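You operate a simulated robot arm through the tools that you are given. There is no shell and no other tool.

You are at the controls of a simulated robot arm. One attempt, no reset.

TASK
Top up the cream masks. At the end: there are two cream masks on the top of the wooden table, made up from those on the back of the wooden table; the beige cube labelled "S-11" from the back of the wooden table is in the wooden table drawer; whatever was shut is shut again. Leave all else as you found it, and nothing knocked over.

Only the result counts: the job must be done as asked and must still hold three seconds after the hand-in. Knocking over, shifting, dropping, spilling or breaking anything else fails it.

THE ROBOT
A 6-joint arm with a two-finger gripper, fixed in place. Base frame: the origin is at the foot of the arm, x ahead of it, y to its left, z up; the work surface is at about z = 880. Readings come in mm, degrees, newtons and seconds.
Its first joint turns from -166.0 to 166.0 degrees. Payload 2.45 kg.
The tool frame sits at the grasp point between the pads (the TCP): z along the fingers, y along the line on which they close. The tips reach 20 mm beyond it. Largest opening 140 mm; the body of the gripper starts 168 mm behind the TCP.
Orientation is told as [roll, pitch, yaw] about the base's x, y, z axes, in that order, counted from this pose: with the fingers straight down and closing along the base's y, the tool's x points along the base's -x, its y along +y and its z along -z.

THE INTERFACE
- The arm moves only by the tool apply_moves. Its argument "series" is a list of rows, each an object of numbers (a shift or turn left out is 0, a gripper value left out holds the last): "dx", "dy", "dz": the shift along the tool's x, y, z in mm; "ax", "ay", "az": the turn, a rotation vector about the tool's x, y, z in degrees; "jaw": the opening in per cent of the stroke, from 0 (shut) to 100 (fully open). In form: [{"dx": .., "dy": .., "dz": .., "ax": .., "ay": .., "az": .., "jaw": ..}, ...]. A call has 1 to 20 rows; each row shifts and turns the commanded pose from where the row before left it, along the tool's axes as they then stand. Each row takes 0.2 s and may step no farther than 50 mm and 8.6 degrees from the row before; otherwise, or with a gripper value out of range, the whole call is refused. A pose out of reach is approached as far as the arm can. The call stops where the force on the tool passes 40 N (or 10 N more than at its start, if that is more) or the arm is blocked; 0.2 s more then pass. The fingers move at their own pace (about 45 mm/s each) and stop on an object; they squeeze with about 38 N. The grip force told is the motor's: it shows also when the fingers shut on nothing. Time passes only in rows, and 0.2 s behind the last, so rows that do not move let the fingers close. It gives the time, the measured TCP pose, the force on the tool (base axes), the opening and the grip force at its end, in the units of the frame above (readings bear some noise), with the torque about the TCP (base axes, N m) and any sound that the robot's microphone picked up, and new pictures: "pictures" is both (left out), scene, wrist or none.
- Cameras (640 x 400 px; columns grow to the right, rows downward): "scene" is fixed at [400, -649.4, 1428.4]; the picture's right is [0.79, -0.62, 0.00], its down [-0.28, -0.36, -0.89] and it looks along [0.55, 0.70, -0.45] (base axes); focal length 350 px, centre (320, 200). "wrist" rides on the gripper at [78, 11, -209] in the tool frame; the picture's right is [-0.14, 0.99, 0.00], its down [-0.92, -0.13, -0.37] and it looks along [-0.36, -0.05, 0.93] (tool axes); focal length 280 px, centre (320, 200). There is no depth. A picture from a camera that has moved, and an enlarged one, comes with that camera's place and axes in the base frame and with its lens.
- close_up(camera, box): a new picture of the part [left, top, right, bottom] of that camera's present view, enlarged. The clock stands still meanwhile.
- job_done(): hands the job in; it is judged then, once.

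Nothing tells you positions but the pictures and the camera data. Unless the task says otherwise, let go and move clear before handing in.

The tools are called after ">>>" by a JSON object that holds its "name" and its "arguments". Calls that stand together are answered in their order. apply_moves: Moves the arm, as the interface text tells. Its arguments: {"type":"object","properties":{"series":{"type":"array","items":{"type":"object","properties":{"dx":{"type":"number"},"dy":{"type":"number"},"dz":{"type":"number"},"ax":{"type":"number"},"ay":{"type":"number"},"az":{"type":"number"},"jaw":{"type":"number"}}}},"pictures":{"type":"string","enum":["both","scene","wrist","none"]}},"required":["series"]} The other tools are called the same way: close_up (camera, box) takes an enlarged picture of a part of a camera's view; job_done () hands the job in.

At the start:

```text
t: 0.0
tool_pos: [785.8, 104.2, 1143.8]
tool_rot: [-0.1, -0.1, 0.0]
ft_force: [-0.1, -0.5, -0.1]
wrist_torque: [0.01, -0.04, -0.01]
finger_gap: 139.9
gripper_force: 0.1
```

scene: 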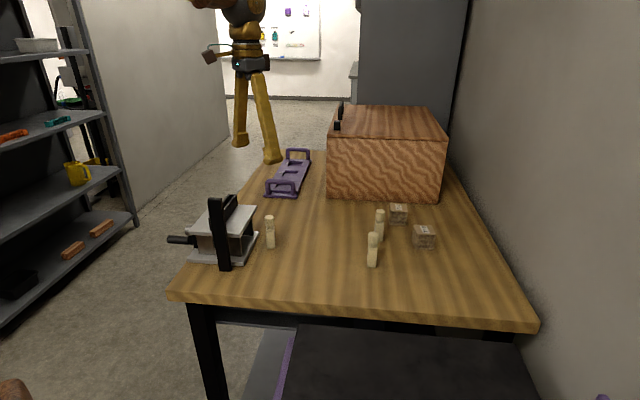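
wrist: 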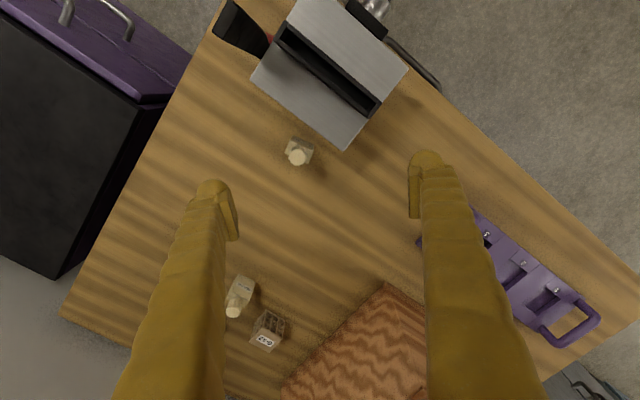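

I see a wooden table with a bin-like wooden box (perhaps with the drawer), small cream items and boxy cubes, and a purple tray. I'll take enlarged pictures to identify everything before moving.

>>> {"name": "close_up", "arguments": {"camera": "scene", "box": [340, 180, 460, 280]}}

>>> {"name": "close_up", "arguments": {"camera": "scene", "box": [160, 180, 300, 280]}}

>>> {"name": "close_up", "arguments": {"camera": "scene", "box": [300, 90, 470, 220]}}

>>> {"name": "close_up", "arguments": {"camera": "wrist", "box": [200, 260, 320, 360]}}

>>> {"name": "close_up", "arguments": {"camera": "scene", "box": [160, 270, 560, 400]}}

```text
4.00 times, centred on (400, 230) of scene
camera zoom: at [400.0, -649.4, 1428.4], right [0.79, -0.62, 0.0], down [-0.28, -0.36, -0.89], along [0.55, 0.7, -0.45], focal length 1400 px, centre (0, 80)
```

zoom: 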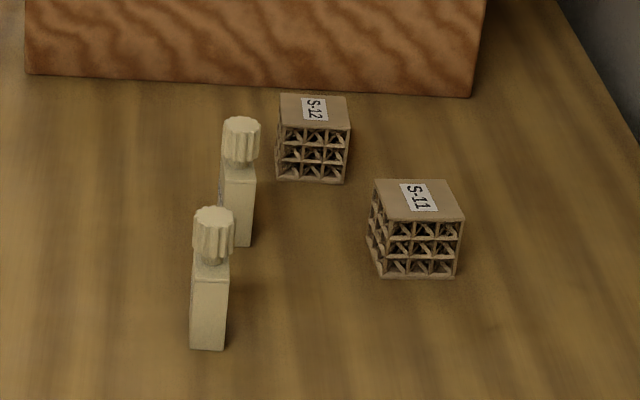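

```text
4.00 times, centred on (230, 230) of scene
camera zoom: at [400.0, -649.4, 1428.4], right [0.79, -0.62, 0.0], down [-0.28, -0.36, -0.89], along [0.55, 0.7, -0.45], focal length 1400 px, centre (680, 80)
```

zoom: 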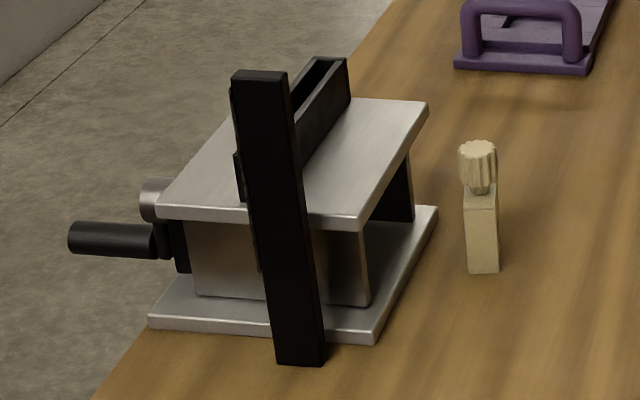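

```text
3.08 times, centred on (385, 155) of scene
camera zoom: at [400.0, -649.4, 1428.4], right [0.79, -0.62, 0.0], down [-0.28, -0.36, -0.89], along [0.55, 0.7, -0.45], focal length 1077 px, centre (120, 338)
```

zoom: 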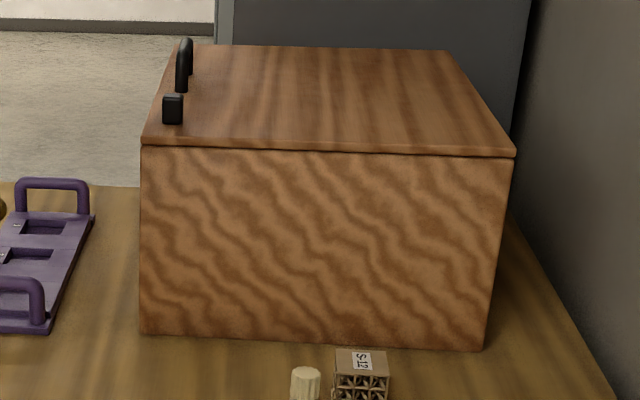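

```text
4.00 times, centred on (260, 310) of wrist
camera zoom: at [707.6, 113.9, 1353.1], right [0.14, 0.99, 0.0], down [0.92, -0.13, 0.37], along [0.36, -0.05, -0.93], focal length 1122 px, centre (560, -240)
```

zoom: 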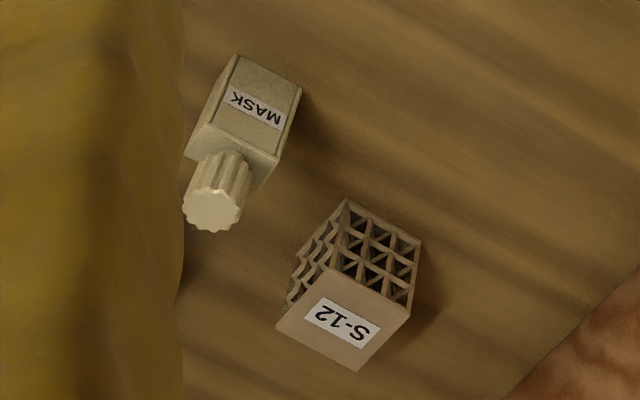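

```text
1.60 times, centred on (360, 335) of scene
camera zoom: at [400.0, -649.4, 1428.4], right [0.79, -0.62, 0.0], down [-0.28, -0.36, -0.89], along [0.55, 0.7, -0.45], focal length 560 px, centre (256, -16)
```

zoom: 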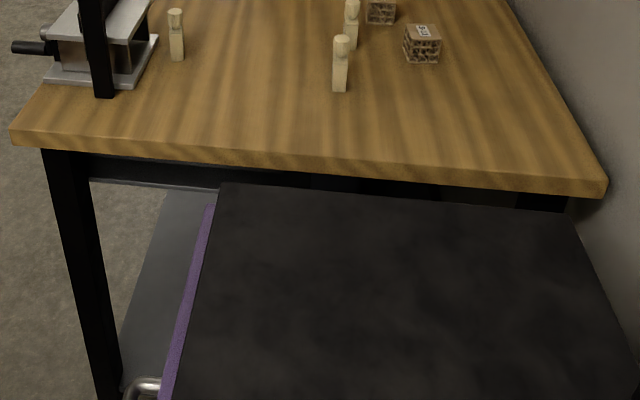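

The three bottles look like masks, one at the front near the press and two at the back with the cubes S-11 and S-12. I haven't found the drawer yet, so I'll move the hand to the front side of the table and look at it with the wrist camera.

>>> {"name": "apply_moves", "arguments": {"series": [{"dz": -20}, {"dx": 33, "dy": 31, "dz": -10}, {"dx": 33, "dy": 31, "dz": -10}, {"dx": 33, "dy": 31, "dz": -10}, {"dx": 33, "dy": 31, "dz": -10}, {"dx": 33, "dy": 31}, {"dx": 33, "dy": 31}, {"dx": 33, "dy": 31}, {"dx": 33, "dy": 31}, {"dx": 33, "dy": 31}, {"dx": 33, "dy": 31}, {"az": 8}, {"az": 8}, {"az": 8}, {"az": 8}, {"az": 8}, {"az": 5}], "pictures": "both"}}

```text
t: 3.6
tool_pos: [454.5, 412.1, 1209.0]
tool_rot: [0.5, 0.0, -45.1]
ft_force: [0.8, 0.6, 0.7]
wrist_torque: [0.03, 0.01, 0.02]
finger_gap: 139.9
gripper_force: 0.0
camera wrist: at [405.7, 473.5, 1418.3], right [0.8, 0.6, 0.01], down [0.56, -0.74, 0.37], along [0.23, -0.29, -0.93], focal length 280 px, centre (320, 200)
```

scene: 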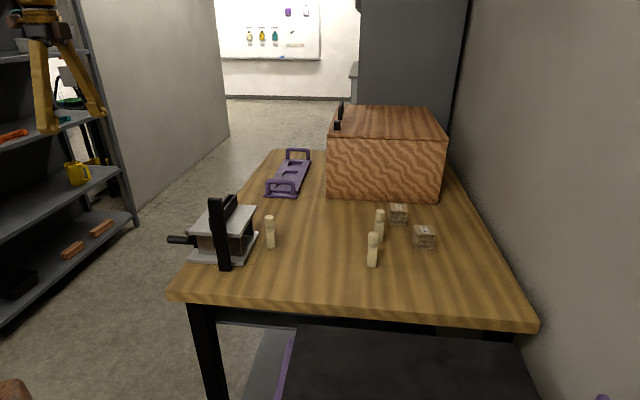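
wrist: 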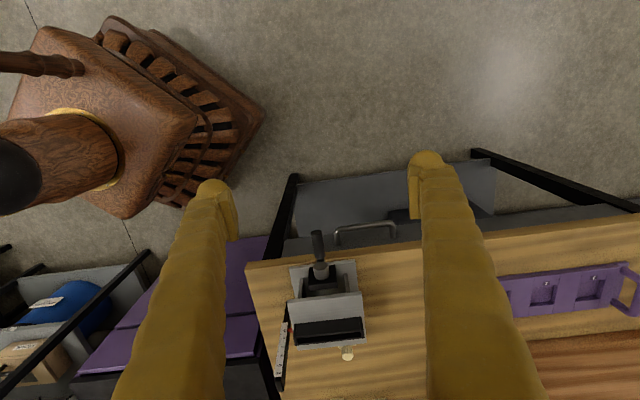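

A drawer handle shows under the front edge of the table. I'll tilt the camera to view the drawer front more squarely.

>>> {"name": "apply_moves", "arguments": {"series": [{"ay": -8}, {"ay": -8}, {"ay": -8}, {"ay": -8}], "pictures": "wrist"}}

```text
t: 4.6
tool_pos: [452.7, 407.9, 1221.0]
tool_rot: [1.8, -31.7, -46.1]
ft_force: [0.5, 0.1, 0.1]
wrist_torque: [-0.02, 0.02, 0.0]
finger_gap: 140.1
gripper_force: 0.0
camera wrist: at [332.2, 536.1, 1358.6], right [0.78, 0.61, 0.1], down [0.31, -0.52, 0.79], along [0.54, -0.59, -0.6], focal length 280 px, centre (320, 200)
```

wrist: 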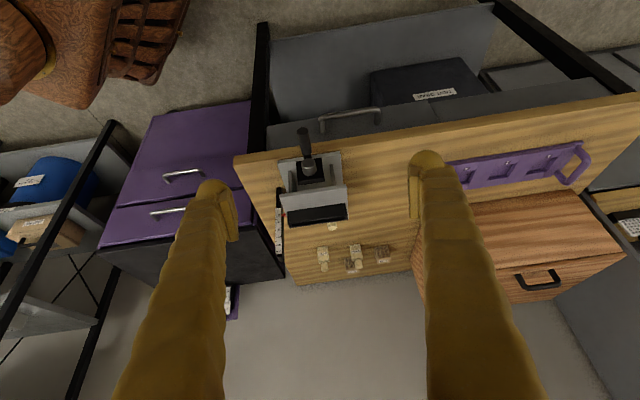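

>>> {"name": "close_up", "arguments": {"camera": "wrist", "box": [240, 80, 440, 205]}}

>>> {"name": "close_up", "arguments": {"camera": "wrist", "box": [290, 200, 410, 290]}}

>>> {"name": "close_up", "arguments": {"camera": "wrist", "box": [360, 40, 640, 200]}}

```text
3.20 times, centred on (340, 142) of wrist
camera zoom: at [332.2, 536.1, 1358.6], right [0.78, 0.61, 0.1], down [0.31, -0.52, 0.79], along [0.54, -0.59, -0.6], focal length 897 px, centre (256, 384)
```

zoom: 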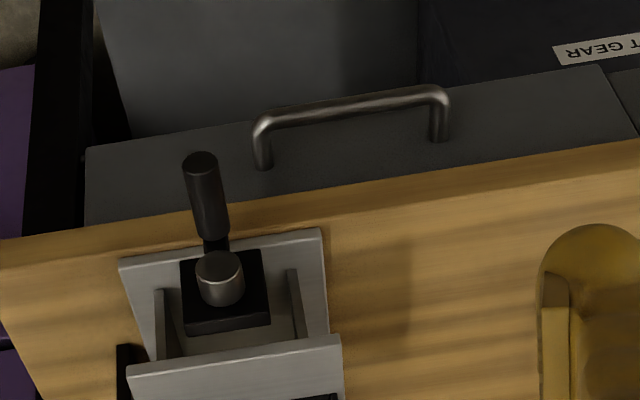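

```text
4.44 times, centred on (350, 245) of wrist
camera zoom: at [332.2, 536.1, 1358.6], right [0.78, 0.61, 0.1], down [0.31, -0.52, 0.79], along [0.54, -0.59, -0.6], focal length 1246 px, centre (187, 0)
```

zoom: 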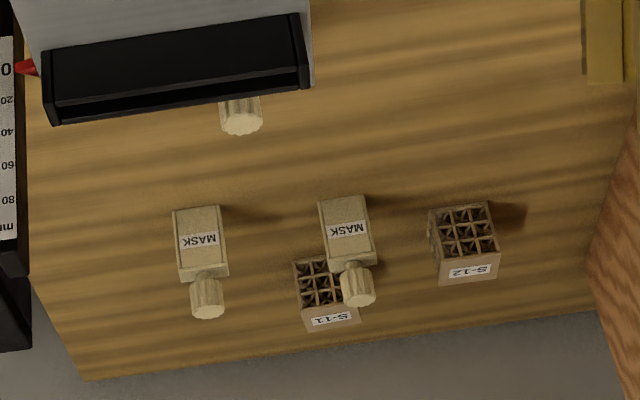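

```text
2.29 times, centred on (500, 120) of wrist
camera zoom: at [332.2, 536.1, 1358.6], right [0.78, 0.61, 0.1], down [0.31, -0.52, 0.79], along [0.54, -0.59, -0.6], focal length 641 px, centre (-91, 383)
```

zoom: 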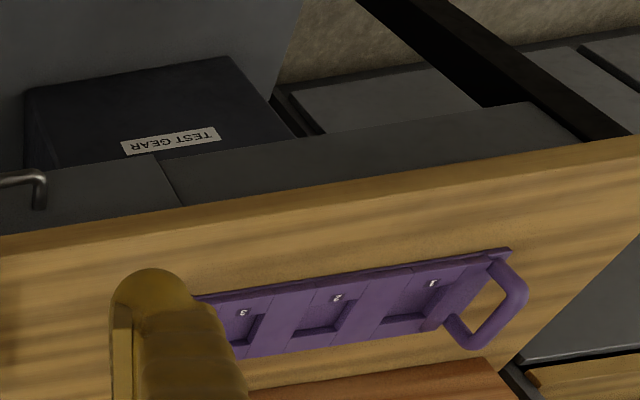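

The drawer sits under the tabletop at the front near end and has a bar handle. I'll measure the table, handle and objects more precisely with close-ups.

>>> {"name": "close_up", "arguments": {"camera": "scene", "box": [150, 260, 230, 310]}}

>>> {"name": "close_up", "arguments": {"camera": "scene", "box": [480, 290, 560, 340]}}

>>> {"name": "close_up", "arguments": {"camera": "scene", "box": [360, 195, 440, 275]}}

>>> {"name": "close_up", "arguments": {"camera": "scene", "box": [240, 200, 304, 260]}}

```text
8.00 times, centred on (190, 285) of scene
camera zoom: at [400.0, -649.4, 1428.4], right [0.79, -0.62, 0.0], down [-0.28, -0.36, -0.89], along [0.55, 0.7, -0.45], focal length 2801 px, centre (1360, -480)
```

zoom: 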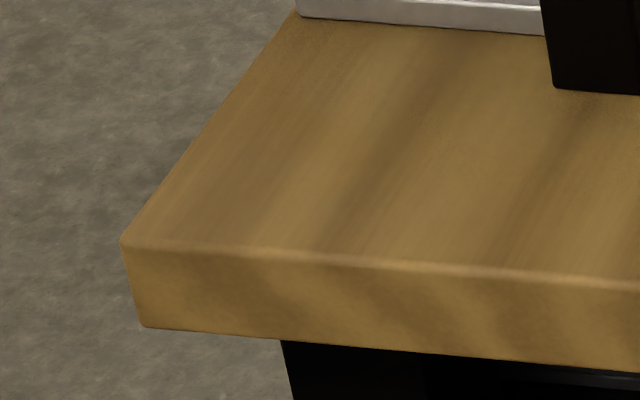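

```text
8.00 times, centred on (520, 315) of scene
camera zoom: at [400.0, -649.4, 1428.4], right [0.79, -0.62, 0.0], down [-0.28, -0.36, -0.89], along [0.55, 0.7, -0.45], focal length 2801 px, centre (-1280, -720)
```

zoom: 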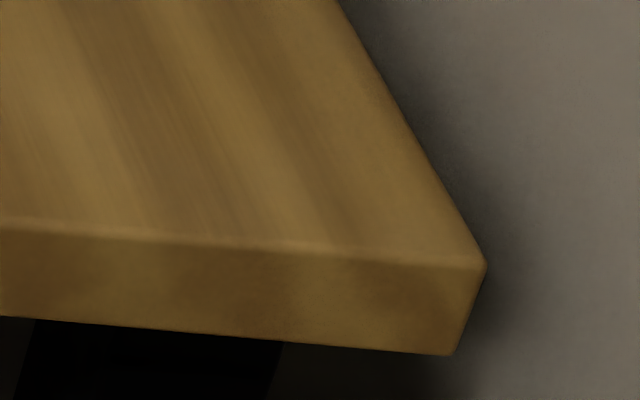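

```text
5.00 times, centred on (400, 235) of scene
camera zoom: at [400.0, -649.4, 1428.4], right [0.79, -0.62, 0.0], down [-0.28, -0.36, -0.89], along [0.55, 0.7, -0.45], focal length 1750 px, centre (-80, 25)
```

zoom: 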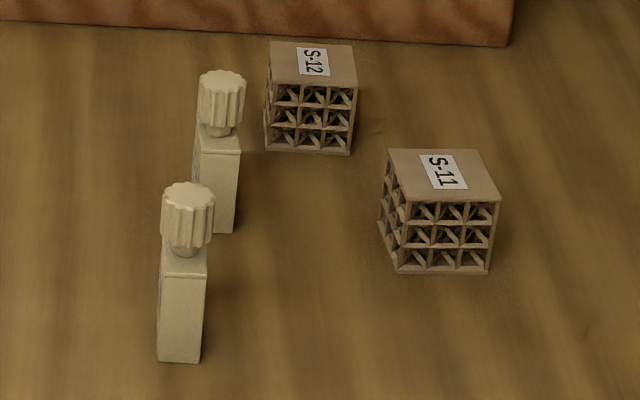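

```text
6.67 times, centred on (272, 230) of scene
camera zoom: at [400.0, -649.4, 1428.4], right [0.79, -0.62, 0.0], down [-0.28, -0.36, -0.89], along [0.55, 0.7, -0.45], focal length 2334 px, centre (640, 0)
```

zoom: 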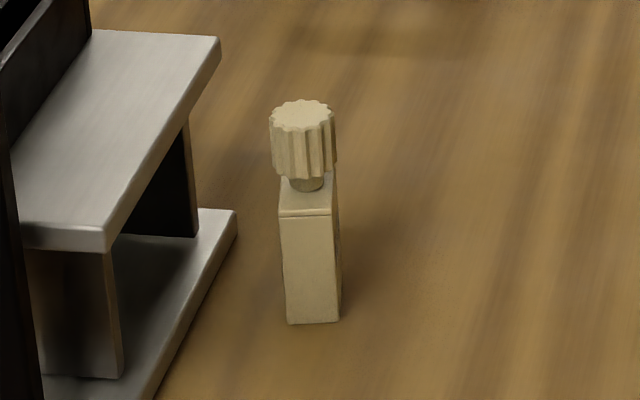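

The table runs at 45° to the base axes. Mask C is at about (1049, -93), mask B at (949, -162), S-11 at (1121, -189) and the front mask at (793, 65). I'll let the arm settle, finish the tilt to about 45°, and check the pose.

>>> {"name": "apply_moves", "arguments": {"series": [{"ay": -6.5}, {"ay": -6.5}, {}, {}, {}], "pictures": "wrist"}}

```text
t: 6.0
tool_pos: [448.5, 393.7, 1244.6]
tool_rot: [5.3, -43.5, -48.8]
ft_force: [-0.8, 0.1, 0.1]
wrist_torque: [0.0, -0.03, 0.02]
finger_gap: 139.8
gripper_force: 0.1
stopped in row 5: the arm was blocked; the commanded pose is now the measured one
camera wrist: at [308.7, 538.8, 1341.5], right [0.77, 0.62, 0.16], down [0.16, -0.42, 0.89], along [0.62, -0.66, -0.42], focal length 280 px, centre (320, 200)
```

wrist: 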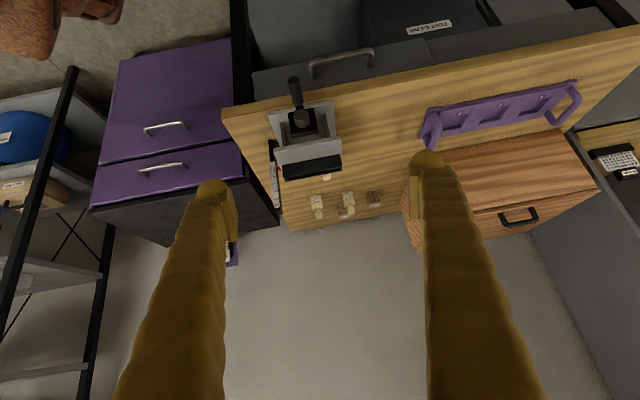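

The wrist hit a limit at that spot, so I'll back out of the tilt and move over the table, where the geometry is easier.

>>> {"name": "apply_moves", "arguments": {"series": [{"ay": 8}, {"ay": 8}, {"ay": 8}, {"ay": 8}, {"ay": 8}, {}, {}], "pictures": "none"}}

```text
t: 7.6
tool_pos: [447.7, 395.7, 1238.8]
tool_rot: [3.3, -3.8, -45.3]
ft_force: [0.3, -0.3, 0.6]
wrist_torque: [-0.02, -0.01, -0.01]
finger_gap: 139.8
gripper_force: 0.0
```

>>> {"name": "apply_moves", "arguments": {"series": [{"ax": 3.3}, {"dx": -44.5, "dy": 6}, {"dx": -44.5, "dy": 6}, {"dx": -44.5, "dy": 6}, {"dx": -44.5, "dy": 6}, {"dx": -44.5, "dy": 6}, {"dx": -44.5, "dy": 6}, {"dx": -44.5, "dy": 6}, {"dx": -44.5, "dy": 6}, {"dx": -44.5, "dy": 6}, {"dx": -44.5, "dy": 6}, {"dx": -44.5, "dy": 7}, {"dx": -44.5, "dy": 7}, {"dx": -44.5, "dy": 7}, {}, {}], "pictures": "none"}}

>>> {"name": "apply_moves", "arguments": {"series": [{"ay": -8}, {"ay": -8}, {"ay": -8}, {"ay": -8}, {"ay": -8}, {}, {}], "pictures": "both"}}

```text
t: 11.0
tool_pos: [915.1, 45.0, 1278.5]
tool_rot: [0.1, -3.8, -45.2]
ft_force: [0.3, 0.8, -0.3]
wrist_torque: [-0.01, -0.01, 0.0]
finger_gap: 139.9
gripper_force: 0.1
```

```text
t: 12.6
tool_pos: [913.8, 43.8, 1278.2]
tool_rot: [0.1, -44.0, -45.4]
ft_force: [-0.6, -1.1, -0.7]
wrist_torque: [-0.01, 0.04, 0.03]
finger_gap: 140.0
gripper_force: 0.1
camera wrist: at [778.1, 193.2, 1374.0], right [0.77, 0.63, 0.1], down [0.2, -0.38, 0.9], along [0.6, -0.68, -0.42], focal length 280 px, centre (320, 200)
```

scene: 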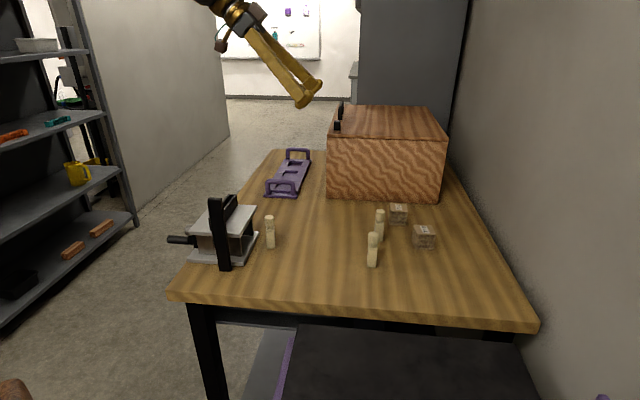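
wrist: 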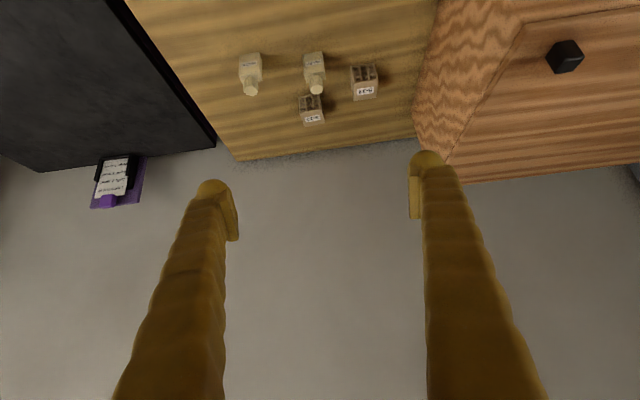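

The tilt works here. I'll refine the positions of mask C and S-11 from this viewpoint.

>>> {"name": "close_up", "arguments": {"camera": "wrist", "box": [230, 40, 390, 140]}}

```text
4.00 times, centred on (310, 90) of wrist
camera zoom: at [778.1, 193.2, 1374.0], right [0.77, 0.63, 0.1], down [0.2, -0.38, 0.9], along [0.6, -0.68, -0.42], focal length 1122 px, centre (360, 640)
```

zoom: 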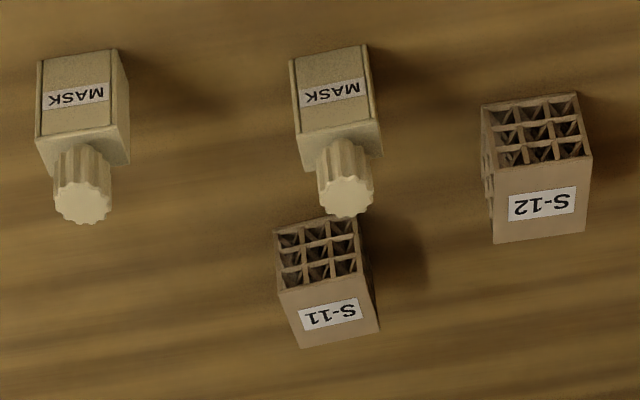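

>>> {"name": "apply_moves", "arguments": {"series": [{"dx": 16.3, "dz": 41.8, "jaw": 60}, {"dx": 16.3, "dz": 41.8}, {"dx": 16.3, "dz": 41.8}, {"dx": 16.3, "dz": 41.8}, {"dx": 16.3, "dz": 41.8}, {"dx": 16.3, "dz": 41.8}, {"dx": 16.3, "dz": 41.8}, {}, {}], "pictures": "both"}}

```text
t: 14.6
tool_pos: [995.4, -41.1, 986.8]
tool_rot: [0.1, -43.9, -45.3]
ft_force: [-0.3, 0.0, -0.2]
wrist_torque: [-0.02, 0.0, 0.01]
finger_gap: 84.0
gripper_force: 0.1
camera wrist: at [861.8, 108.2, 1083.4], right [0.77, 0.63, 0.1], down [0.2, -0.38, 0.9], along [0.6, -0.68, -0.42], focal length 280 px, centre (320, 200)
```

scene: 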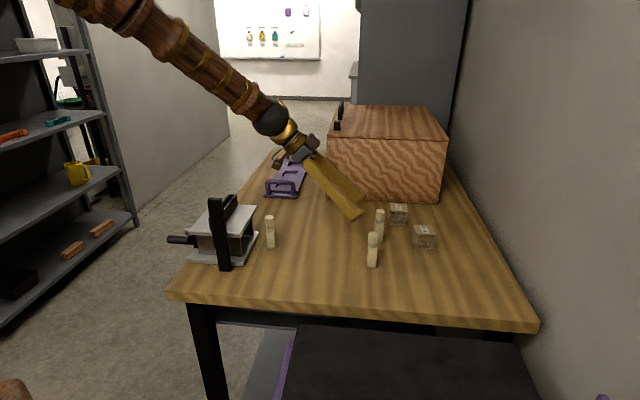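
wrist: 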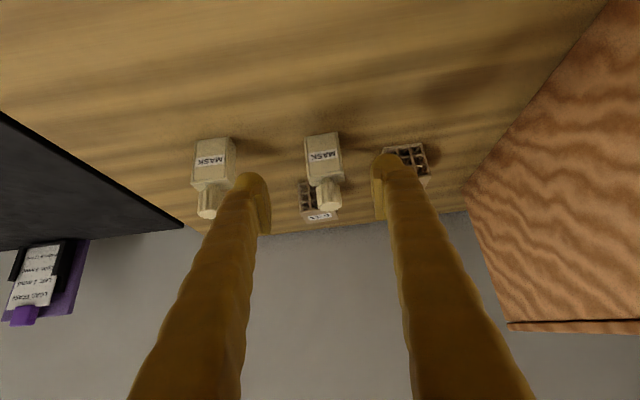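

>>> {"name": "close_up", "arguments": {"camera": "wrist", "box": [240, 110, 400, 230]}}

>>> {"name": "close_up", "arguments": {"camera": "scene", "box": [310, 150, 450, 270]}}

```text
3.33 times, centred on (320, 170) of wrist
camera zoom: at [861.8, 108.2, 1083.4], right [0.77, 0.63, 0.1], down [0.2, -0.38, 0.9], along [0.6, -0.68, -0.42], focal length 935 px, centre (320, 300)
```

zoom: 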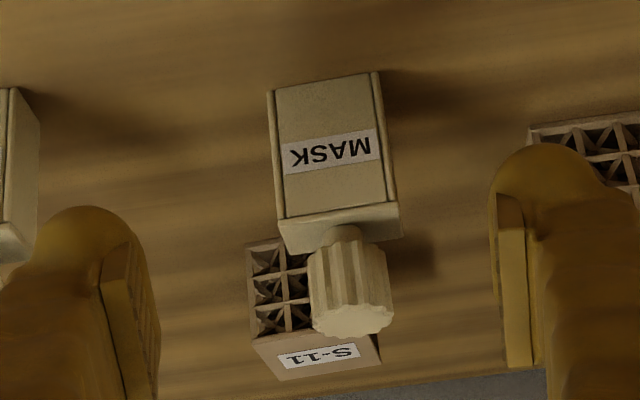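

```text
3.33 times, centred on (380, 210) of scene
camera zoom: at [400.0, -649.4, 1428.4], right [0.79, -0.62, 0.0], down [-0.28, -0.36, -0.89], along [0.55, 0.7, -0.45], focal length 1167 px, centre (120, 167)
```

zoom: 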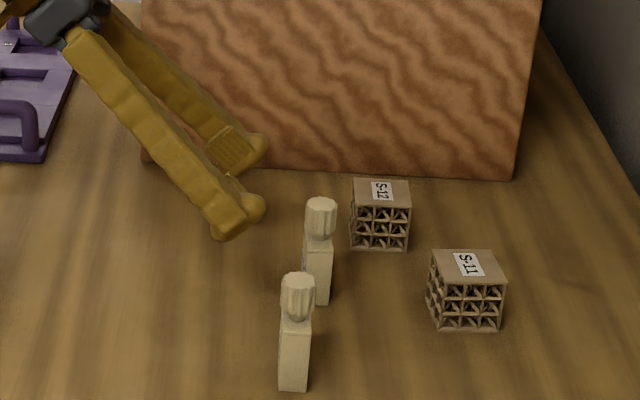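

Mask C lines up to within about 4 mm. I'll go straight in along the tool axis, then check before closing.

>>> {"name": "apply_moves", "arguments": {"series": [{"dx": -1, "dy": 3.8, "dz": 20}, {"dx": -1, "dz": 27}, {"dx": -1, "dz": 27}, {"dz": 27}, {}, {}], "pictures": "both"}}

```text
t: 16.0
tool_pos: [1050.5, -89.3, 914.9]
tool_rot: [0.1, -43.8, -45.4]
ft_force: [0.1, -0.2, -2.0]
wrist_torque: [-0.02, 0.0, 0.03]
finger_gap: 84.3
gripper_force: 0.0
camera wrist: at [916.5, 60.1, 1011.0], right [0.77, 0.63, 0.1], down [0.2, -0.38, 0.9], along [0.6, -0.68, -0.42], focal length 280 px, centre (320, 200)
```

scene: 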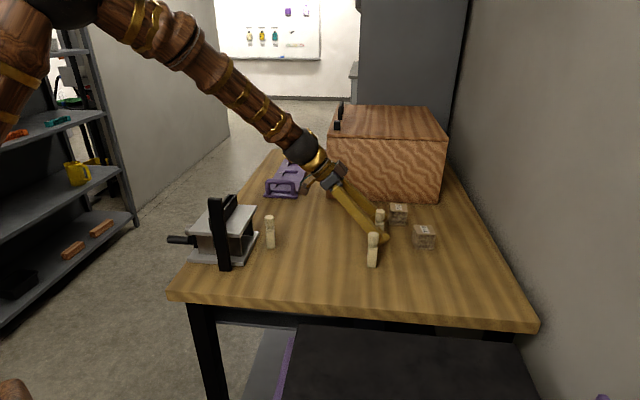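
wrist: 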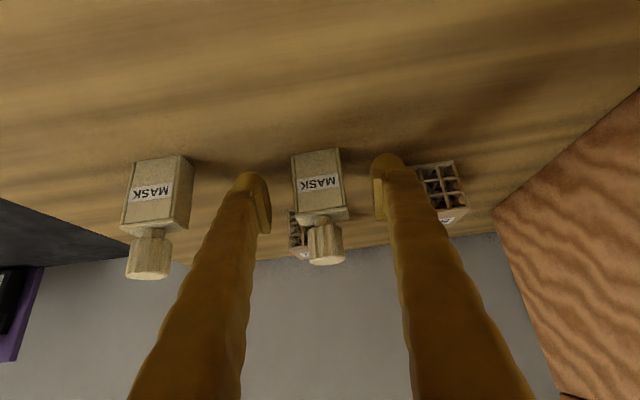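

>>> {"name": "close_up", "arguments": {"camera": "wrist", "box": [220, 120, 480, 290]}}

>>> {"name": "close_up", "arguments": {"camera": "scene", "box": [330, 180, 450, 280]}}

```text
2.35 times, centred on (350, 205) of wrist
camera zoom: at [916.5, 60.1, 1011.0], right [0.77, 0.63, 0.1], down [0.2, -0.38, 0.9], along [0.6, -0.68, -0.42], focal length 660 px, centre (249, 188)
```

zoom: 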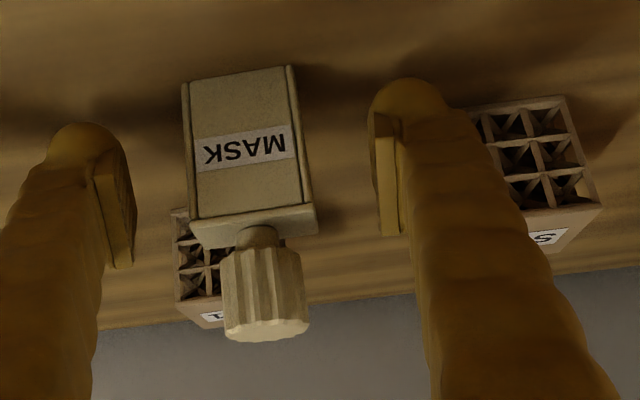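

```text
4.00 times, centred on (390, 230) of scene
camera zoom: at [400.0, -649.4, 1428.4], right [0.79, -0.62, 0.0], down [-0.28, -0.36, -0.89], along [0.55, 0.7, -0.45], focal length 1400 px, centre (40, 80)
```

zoom: 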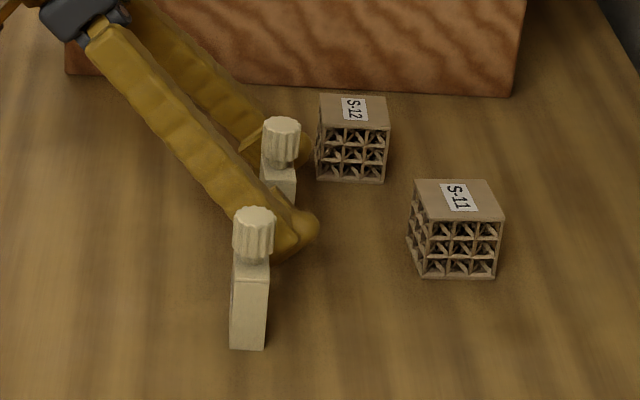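

The mask is centred between the pads, so I'll close the jaws.

>>> {"name": "apply_moves", "arguments": {"series": [{"jaw": 0}, {}, {}, {}, {}], "pictures": "wrist"}}

```text
t: 17.2
tool_pos: [1050.6, -89.5, 914.4]
tool_rot: [0.1, -43.8, -45.4]
ft_force: [-0.6, 0.7, -0.8]
wrist_torque: [0.03, 0.02, 0.02]
finger_gap: 37.2
gripper_force: 37.9
camera wrist: at [916.4, 60.1, 1011.0], right [0.77, 0.63, 0.1], down [0.2, -0.38, 0.9], along [0.6, -0.68, -0.42], focal length 280 px, centre (320, 200)
```

wrist: 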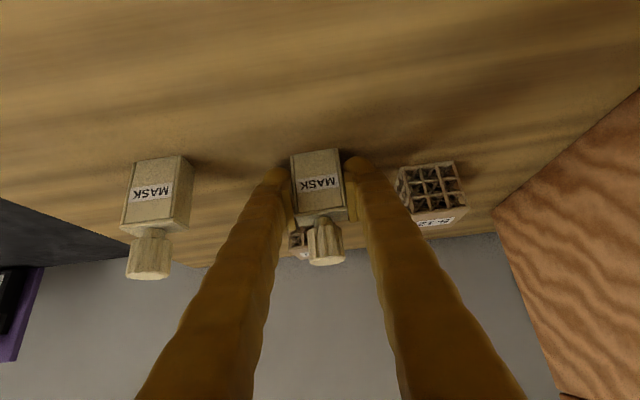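

The grip is firm at 37 mm. I'll lift straight up and carry the mask to a spot beside the front mask.

>>> {"name": "apply_moves", "arguments": {"series": [{"dx": -7, "dz": -7.2}, {"dx": -14, "dz": -14.4}, {"dx": -20.8, "dz": -21.7}, {"dx": -20.8, "dz": -21.7}, {"dx": -20.8, "dz": -21.7}, {}], "pictures": "both"}}

```text
t: 18.6
tool_pos: [1050.3, -89.9, 1037.8]
tool_rot: [0.1, -43.8, -45.4]
ft_force: [0.2, 0.1, -0.4]
wrist_torque: [0.01, 0.03, 0.01]
finger_gap: 37.5
gripper_force: 38.2
camera wrist: at [916.0, 60.5, 1134.5], right [0.77, 0.63, 0.1], down [0.2, -0.38, 0.9], along [0.6, -0.68, -0.42], focal length 280 px, centre (320, 200)
```

scene: 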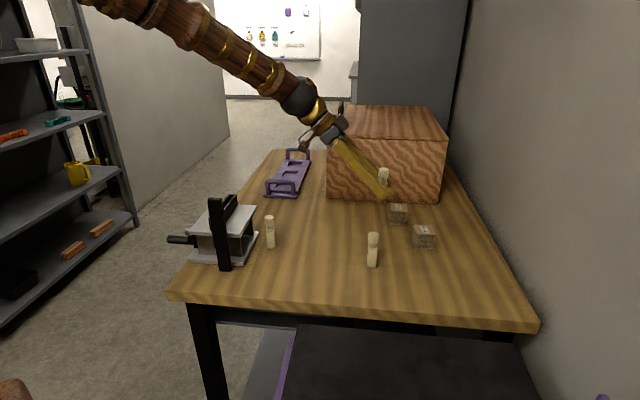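
wrist: 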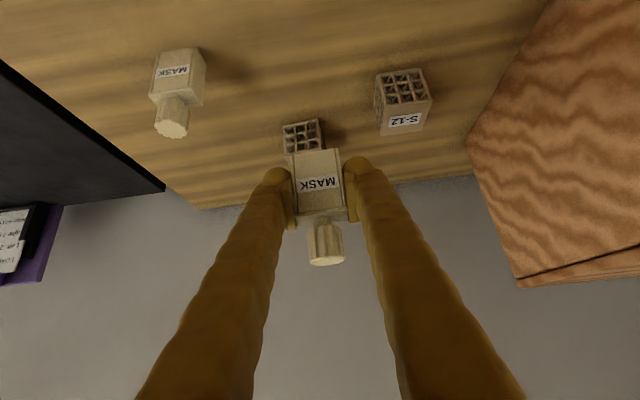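

>>> {"name": "apply_moves", "arguments": {"series": [{"dx": 20, "dy": 4, "dz": -19}, {"dx": 30, "dy": 5.5, "dz": -28.7}, {"dx": 30, "dy": 5.5, "dz": -28.7}, {"dx": 30, "dy": 5.5, "dz": -28.7}, {"dx": 30, "dy": 5.5, "dz": -28.7}, {"dx": 30, "dy": 5.5, "dz": -28.7}, {"dx": 25, "dy": 5, "dz": -24}, {"dx": 15, "dy": 2, "dz": -14.5}, {}, {}], "pictures": "both"}}

```text
t: 20.8
tool_pos: [872.6, 141.2, 1037.4]
tool_rot: [0.2, -43.8, -45.4]
ft_force: [0.2, 0.6, 0.0]
wrist_torque: [0.0, 0.01, -0.01]
finger_gap: 37.3
gripper_force: 37.6
camera wrist: at [738.3, 291.6, 1134.1], right [0.77, 0.63, 0.1], down [0.2, -0.38, 0.9], along [0.6, -0.68, -0.42], focal length 280 px, centre (320, 200)
```

scene: 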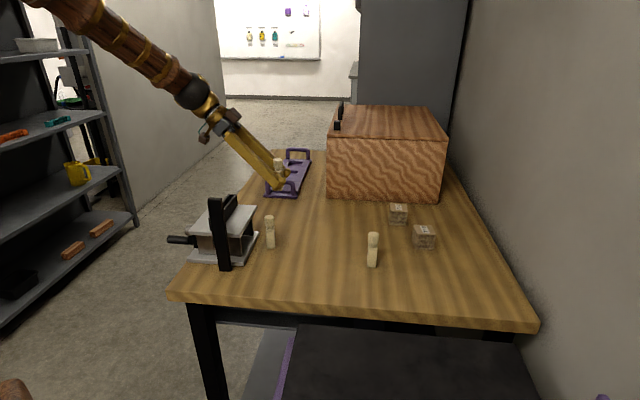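
wrist: 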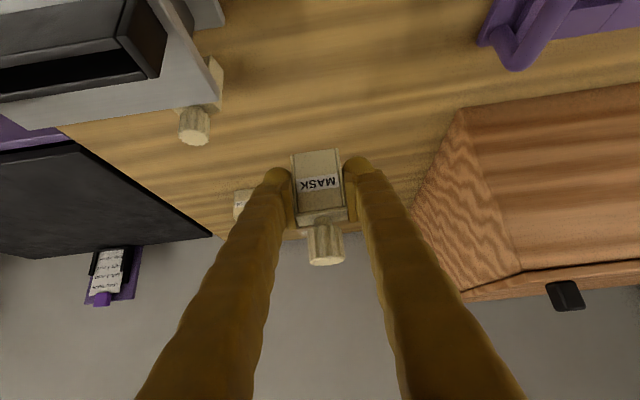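

The mask is over a clear spot about 110 mm from the front mask. I'll lower it slowly.

>>> {"name": "apply_moves", "arguments": {"series": [{"dx": 20.8, "dz": 21.6}, {"dx": 20.8, "dz": 21.6}, {"dx": 20.8, "dz": 21.6}, {"dx": 13.8, "dz": 14.4}, {"dx": 6, "dz": 6.3}, {}, {}], "pictures": "both"}}

```text
t: 22.4
tool_pos: [873.8, 139.8, 918.2]
tool_rot: [0.1, -43.8, -45.4]
ft_force: [0.5, 0.4, -0.5]
wrist_torque: [0.01, 0.0, -0.02]
finger_gap: 37.2
gripper_force: 37.9
camera wrist: at [739.4, 290.5, 1014.4], right [0.77, 0.63, 0.1], down [0.2, -0.38, 0.9], along [0.6, -0.68, -0.42], focal length 280 px, centre (320, 200)
```

scene: 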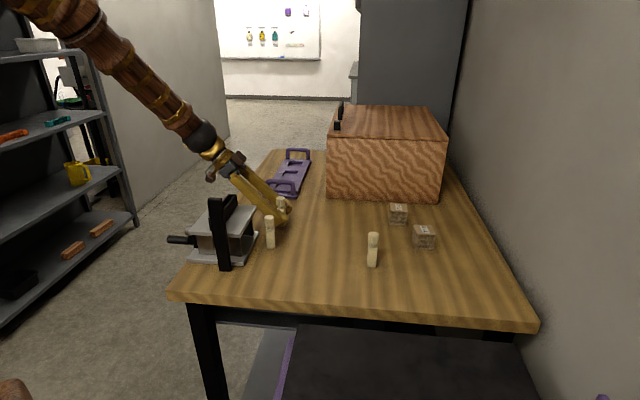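
wrist: 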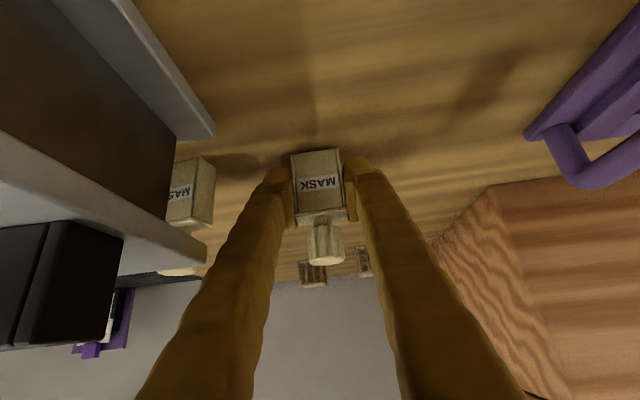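

>>> {"name": "apply_moves", "arguments": {"series": [{"dx": 0.83, "dz": 0.87}, {"dx": 0.83, "dz": 0.87}, {"dx": 0.7, "dz": 0.72}, {}], "pictures": "none"}}

```text
t: 23.4
tool_pos: [872.3, 143.2, 913.0]
tool_rot: [0.1, -43.7, -45.4]
ft_force: [0.1, -0.2, 0.1]
wrist_torque: [0.01, -0.02, 0.0]
finger_gap: 37.1
gripper_force: 37.7
```

>>> {"name": "apply_moves", "arguments": {"series": [{}, {}], "pictures": "none"}}

>>> {"name": "close_up", "arguments": {"camera": "scene", "box": [230, 180, 330, 260]}}

>>> {"name": "close_up", "arguments": {"camera": "wrist", "box": [150, 120, 400, 290]}}

```text
t: 24.0
tool_pos: [872.6, 142.4, 914.1]
tool_rot: [0.1, -43.9, -45.4]
ft_force: [-0.3, 0.5, 0.3]
wrist_torque: [-0.03, 0.03, -0.05]
finger_gap: 37.1
gripper_force: 38.2
```

```text
5.00 times, centred on (280, 220) of scene
camera zoom: at [400.0, -649.4, 1428.4], right [0.79, -0.62, 0.0], down [-0.28, -0.36, -0.89], along [0.55, 0.7, -0.45], focal length 1750 px, centre (520, 100)
```

zoom: 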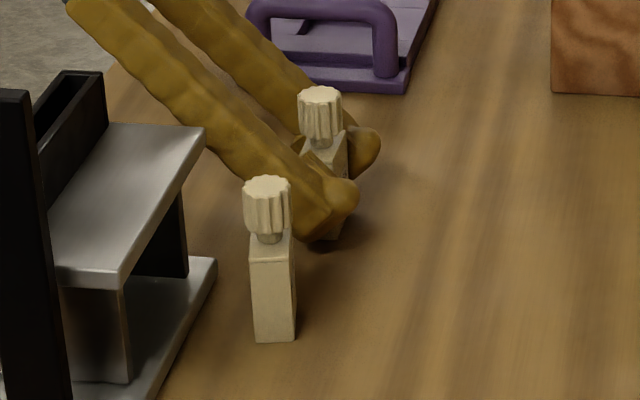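

```text
2.35 times, centred on (275, 205) of wrist
camera zoom: at [738.4, 292.8, 1010.9], right [0.77, 0.63, 0.1], down [0.2, -0.38, 0.9], along [0.6, -0.68, -0.42], focal length 660 px, centre (426, 188)
```

zoom: 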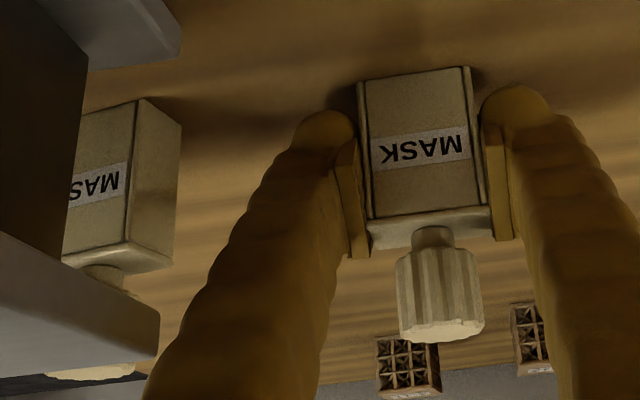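

>>> {"name": "apply_moves", "arguments": {"series": [{"dx": 0.4, "dz": 0.4}, {"dx": 0.4, "dz": 0.4}, {}], "pictures": "none"}}

```text
t: 24.8
tool_pos: [874.6, 143.1, 913.8]
tool_rot: [0.1, -43.7, -45.4]
ft_force: [-4.9, 2.1, 14.5]
wrist_torque: [0.16, 0.1, 0.03]
finger_gap: 37.2
gripper_force: 37.7
```

Contact with the table is felt. I'll ease off slightly and open the jaws.

>>> {"name": "apply_moves", "arguments": {"series": [{"dx": -0.3, "dz": -0.3}, {"jaw": 33}, {"jaw": 40}, {"jaw": 50}, {"jaw": 55}, {}], "pictures": "both"}}

```text
t: 26.2
tool_pos: [873.1, 142.5, 912.9]
tool_rot: [0.1, -43.9, -45.4]
ft_force: [-0.1, -0.6, 0.3]
wrist_torque: [-0.01, 0.01, 0.02]
finger_gap: 77.4
gripper_force: 0.1
camera wrist: at [739.1, 293.0, 1010.3], right [0.77, 0.63, 0.1], down [0.2, -0.38, 0.9], along [0.6, -0.68, -0.42], focal length 280 px, centre (320, 200)
```

scene: 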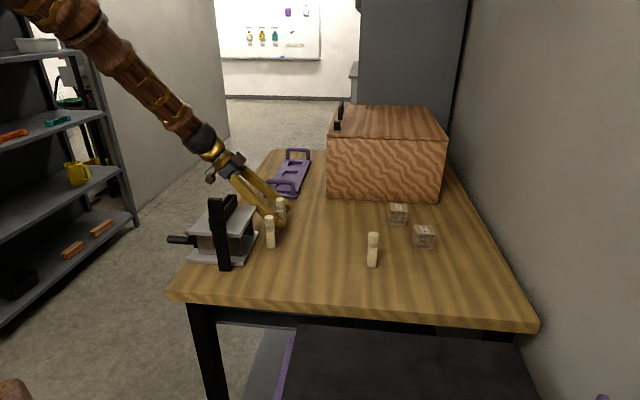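
wrist: 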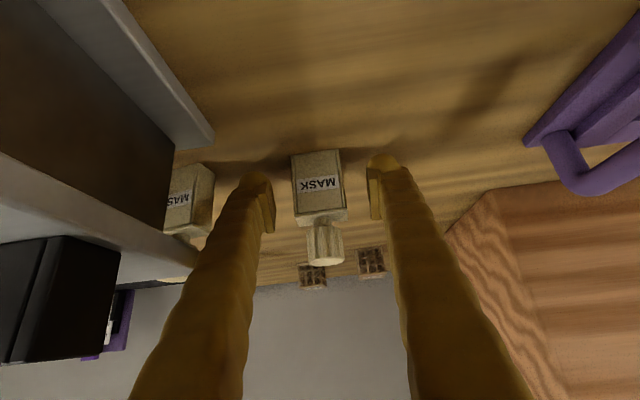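

Mask C now stands beside the front one. I'll back out along the tool axis, go up, and bring the tool upright for the drawer.

>>> {"name": "apply_moves", "arguments": {"series": [{"dz": -30}, {"dz": -40}, {"dz": -40}, {"dx": -30, "dz": -35}, {"dx": -30, "dz": -35}, {"dx": -30, "dz": -35}, {"ay": 8}, {"ay": 8}, {"ay": 8}, {"ay": 8}, {"ay": 8}, {"ay": 3.9}, {}], "pictures": "both"}}

```text
t: 29.0
tool_pos: [814.0, 202.4, 1131.0]
tool_rot: [0.0, 0.1, -45.3]
ft_force: [-0.1, 0.1, 0.0]
wrist_torque: [0.01, -0.01, 0.01]
finger_gap: 76.8
gripper_force: 0.1
camera wrist: at [766.2, 265.0, 1340.7], right [0.8, 0.6, 0.0], down [0.56, -0.75, 0.37], along [0.22, -0.29, -0.93], focal length 280 px, centre (320, 200)
```

scene: 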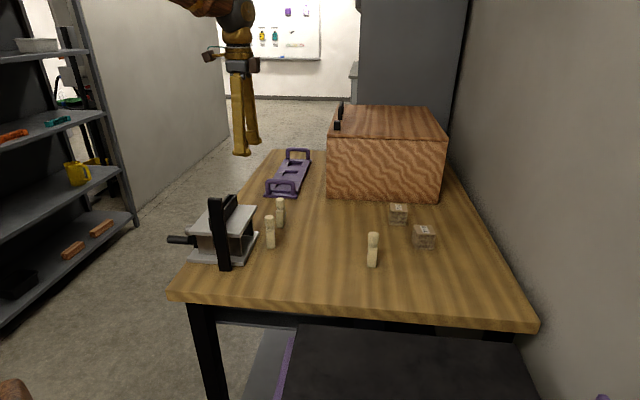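
wrist: 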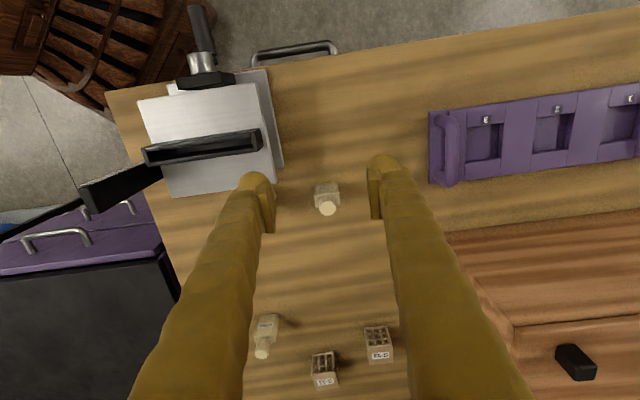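

Both masks stand upright at the front. Next I'll move over the drawer handle and turn the hand so that the fingers close across the bar.

>>> {"name": "apply_moves", "arguments": {"series": [{"dx": 41, "dy": -8}, {"dx": 41, "dy": -8}, {"dx": 41, "dy": -8}, {"dx": 41, "dy": -7.6}, {"az": -8.2}, {"az": -8.2}, {"az": -8.2}, {"az": -8.2}, {"az": -8.2}, {"az": -8.2}, {"az": -8.2}, {"az": -8.2}, {"az": -8.2}, {"az": -8.2}, {"az": -8.3}, {}, {}], "pictures": "both"}}

```text
t: 32.6
tool_pos: [676.4, 297.7, 1132.6]
tool_rot: [0.1, -0.1, 45.0]
ft_force: [0.4, 0.4, 0.2]
wrist_torque: [-0.01, 0.02, -0.03]
finger_gap: 77.1
gripper_force: 0.0
camera wrist: at [612.5, 248.7, 1340.8], right [-0.6, 0.8, 0.0], down [0.74, 0.56, 0.37], along [0.29, 0.22, -0.93], focal length 280 px, centre (320, 200)
```

scene: 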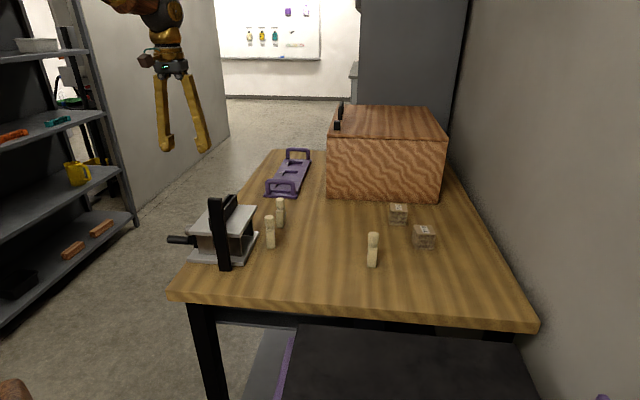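
wrist: 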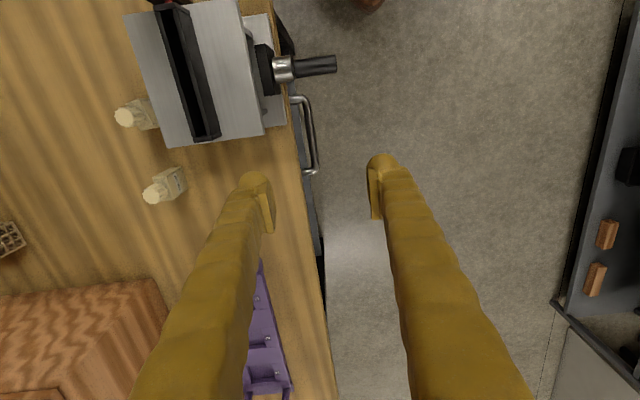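

>>> {"name": "close_up", "arguments": {"camera": "wrist", "box": [250, 70, 370, 190]}}

```text
3.33 times, centred on (310, 130) of wrist
camera zoom: at [612.5, 248.7, 1340.8], right [-0.6, 0.8, 0.0], down [0.74, 0.56, 0.37], along [0.29, 0.22, -0.93], focal length 935 px, centre (353, 433)
```

zoom: 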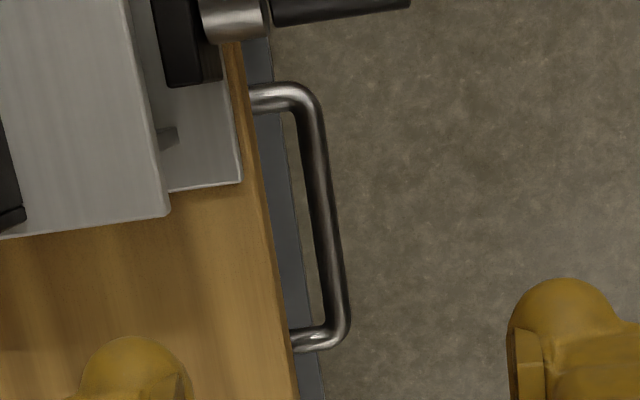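

I can now place the handle bar: about 28 mm in front of the table edge, at roughly e1 = 289 along the table, z around 786. The gap to the tabletop is narrow, so I'll come in tilted about 20° inward and look again on the way down.

>>> {"name": "apply_moves", "arguments": {"series": [{"ax": 7, "jaw": 32}, {"ax": 7}, {"ax": 6}, {"dy": 25, "dz": 26}, {"dy": 25, "dz": 26}, {"dy": 25, "dz": 26}, {"dy": 25.8, "dz": 26.4}, {}, {}], "pictures": "both"}}

```text
t: 34.6
tool_pos: [633.3, 340.4, 1000.4]
tool_rot: [-19.9, -0.1, 45.0]
ft_force: [-0.3, -0.3, 0.0]
wrist_torque: [-0.01, -0.03, -0.01]
finger_gap: 44.8
gripper_force: 0.1
camera wrist: at [518.4, 342.5, 1192.7], right [-0.56, 0.76, -0.34], down [0.65, 0.65, 0.39], along [0.52, 0.0, -0.86], focal length 280 px, centre (320, 200)
```

scene: 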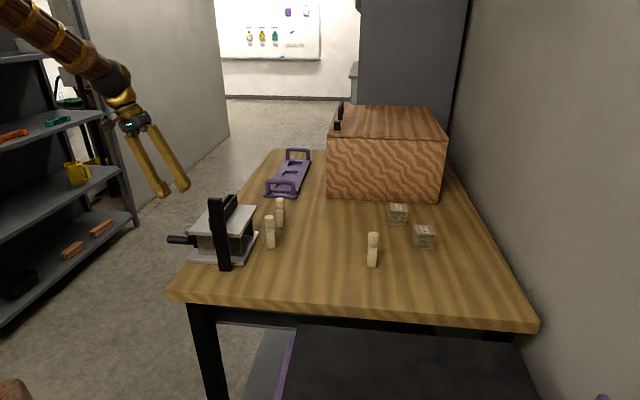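
wrist: 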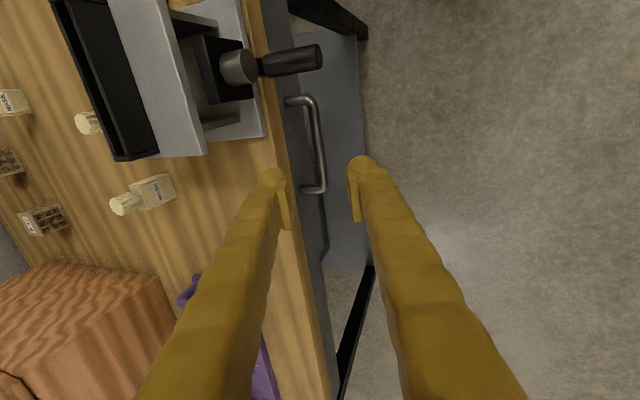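

>>> {"name": "close_up", "arguments": {"camera": "wrist", "box": [250, 70, 370, 220]}}

```text
2.67 times, centred on (310, 145) of wrist
camera zoom: at [518.4, 342.5, 1192.7], right [-0.56, 0.76, -0.34], down [0.65, 0.65, 0.39], along [0.52, 0.0, -0.86], focal length 748 px, centre (347, 347)
```

zoom: 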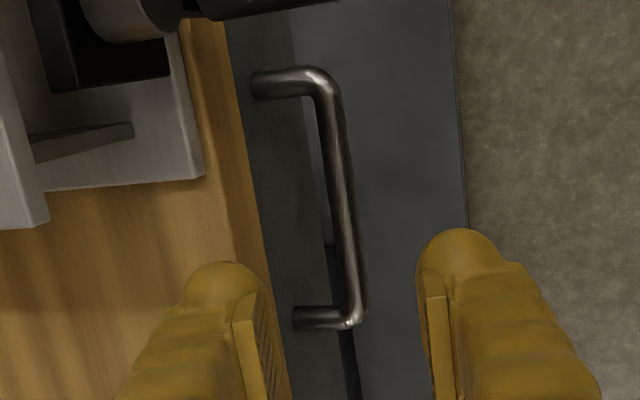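

The bar is confirmed at about 29 mm out and z around 788. I'll go down along the tilted axis in two steps.

>>> {"name": "apply_moves", "arguments": {"series": [{"dx": 1.4, "dy": -0.7, "dz": 38, "jaw": 27}, {"dz": 40}, {"dz": 40}, {"dz": 30}, {}, {}], "pictures": "wrist"}}

>>> {"name": "close_up", "arguments": {"camera": "wrist", "box": [240, 80, 400, 240]}}

```text
t: 36.0
tool_pos: [668.4, 300.8, 860.6]
tool_rot: [-19.9, -0.1, 45.0]
ft_force: [0.0, -0.1, 0.0]
wrist_torque: [0.01, 0.0, 0.03]
finger_gap: 37.7
gripper_force: 0.0
camera wrist: at [554.7, 302.9, 1053.4], right [-0.56, 0.76, -0.34], down [0.65, 0.65, 0.39], along [0.52, 0.0, -0.86], focal length 280 px, centre (320, 200)
```

wrist: 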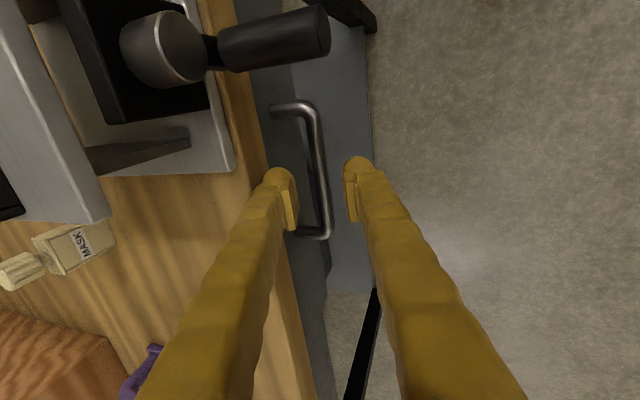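

```text
2.50 times, centred on (320, 160) of wrist
camera zoom: at [554.7, 302.9, 1053.4], right [-0.56, 0.76, -0.34], down [0.65, 0.65, 0.39], along [0.52, 0.0, -0.86], focal length 701 px, centre (320, 300)
```

zoom: 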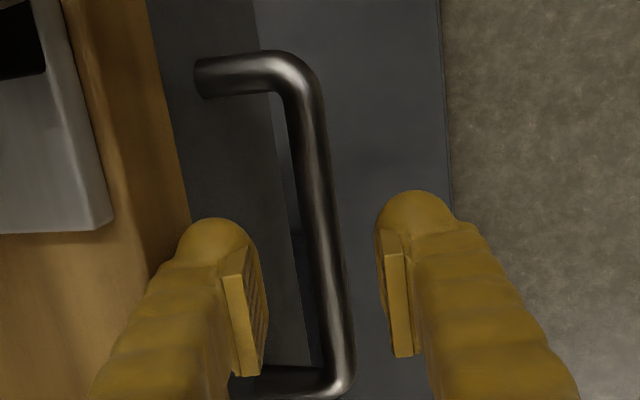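

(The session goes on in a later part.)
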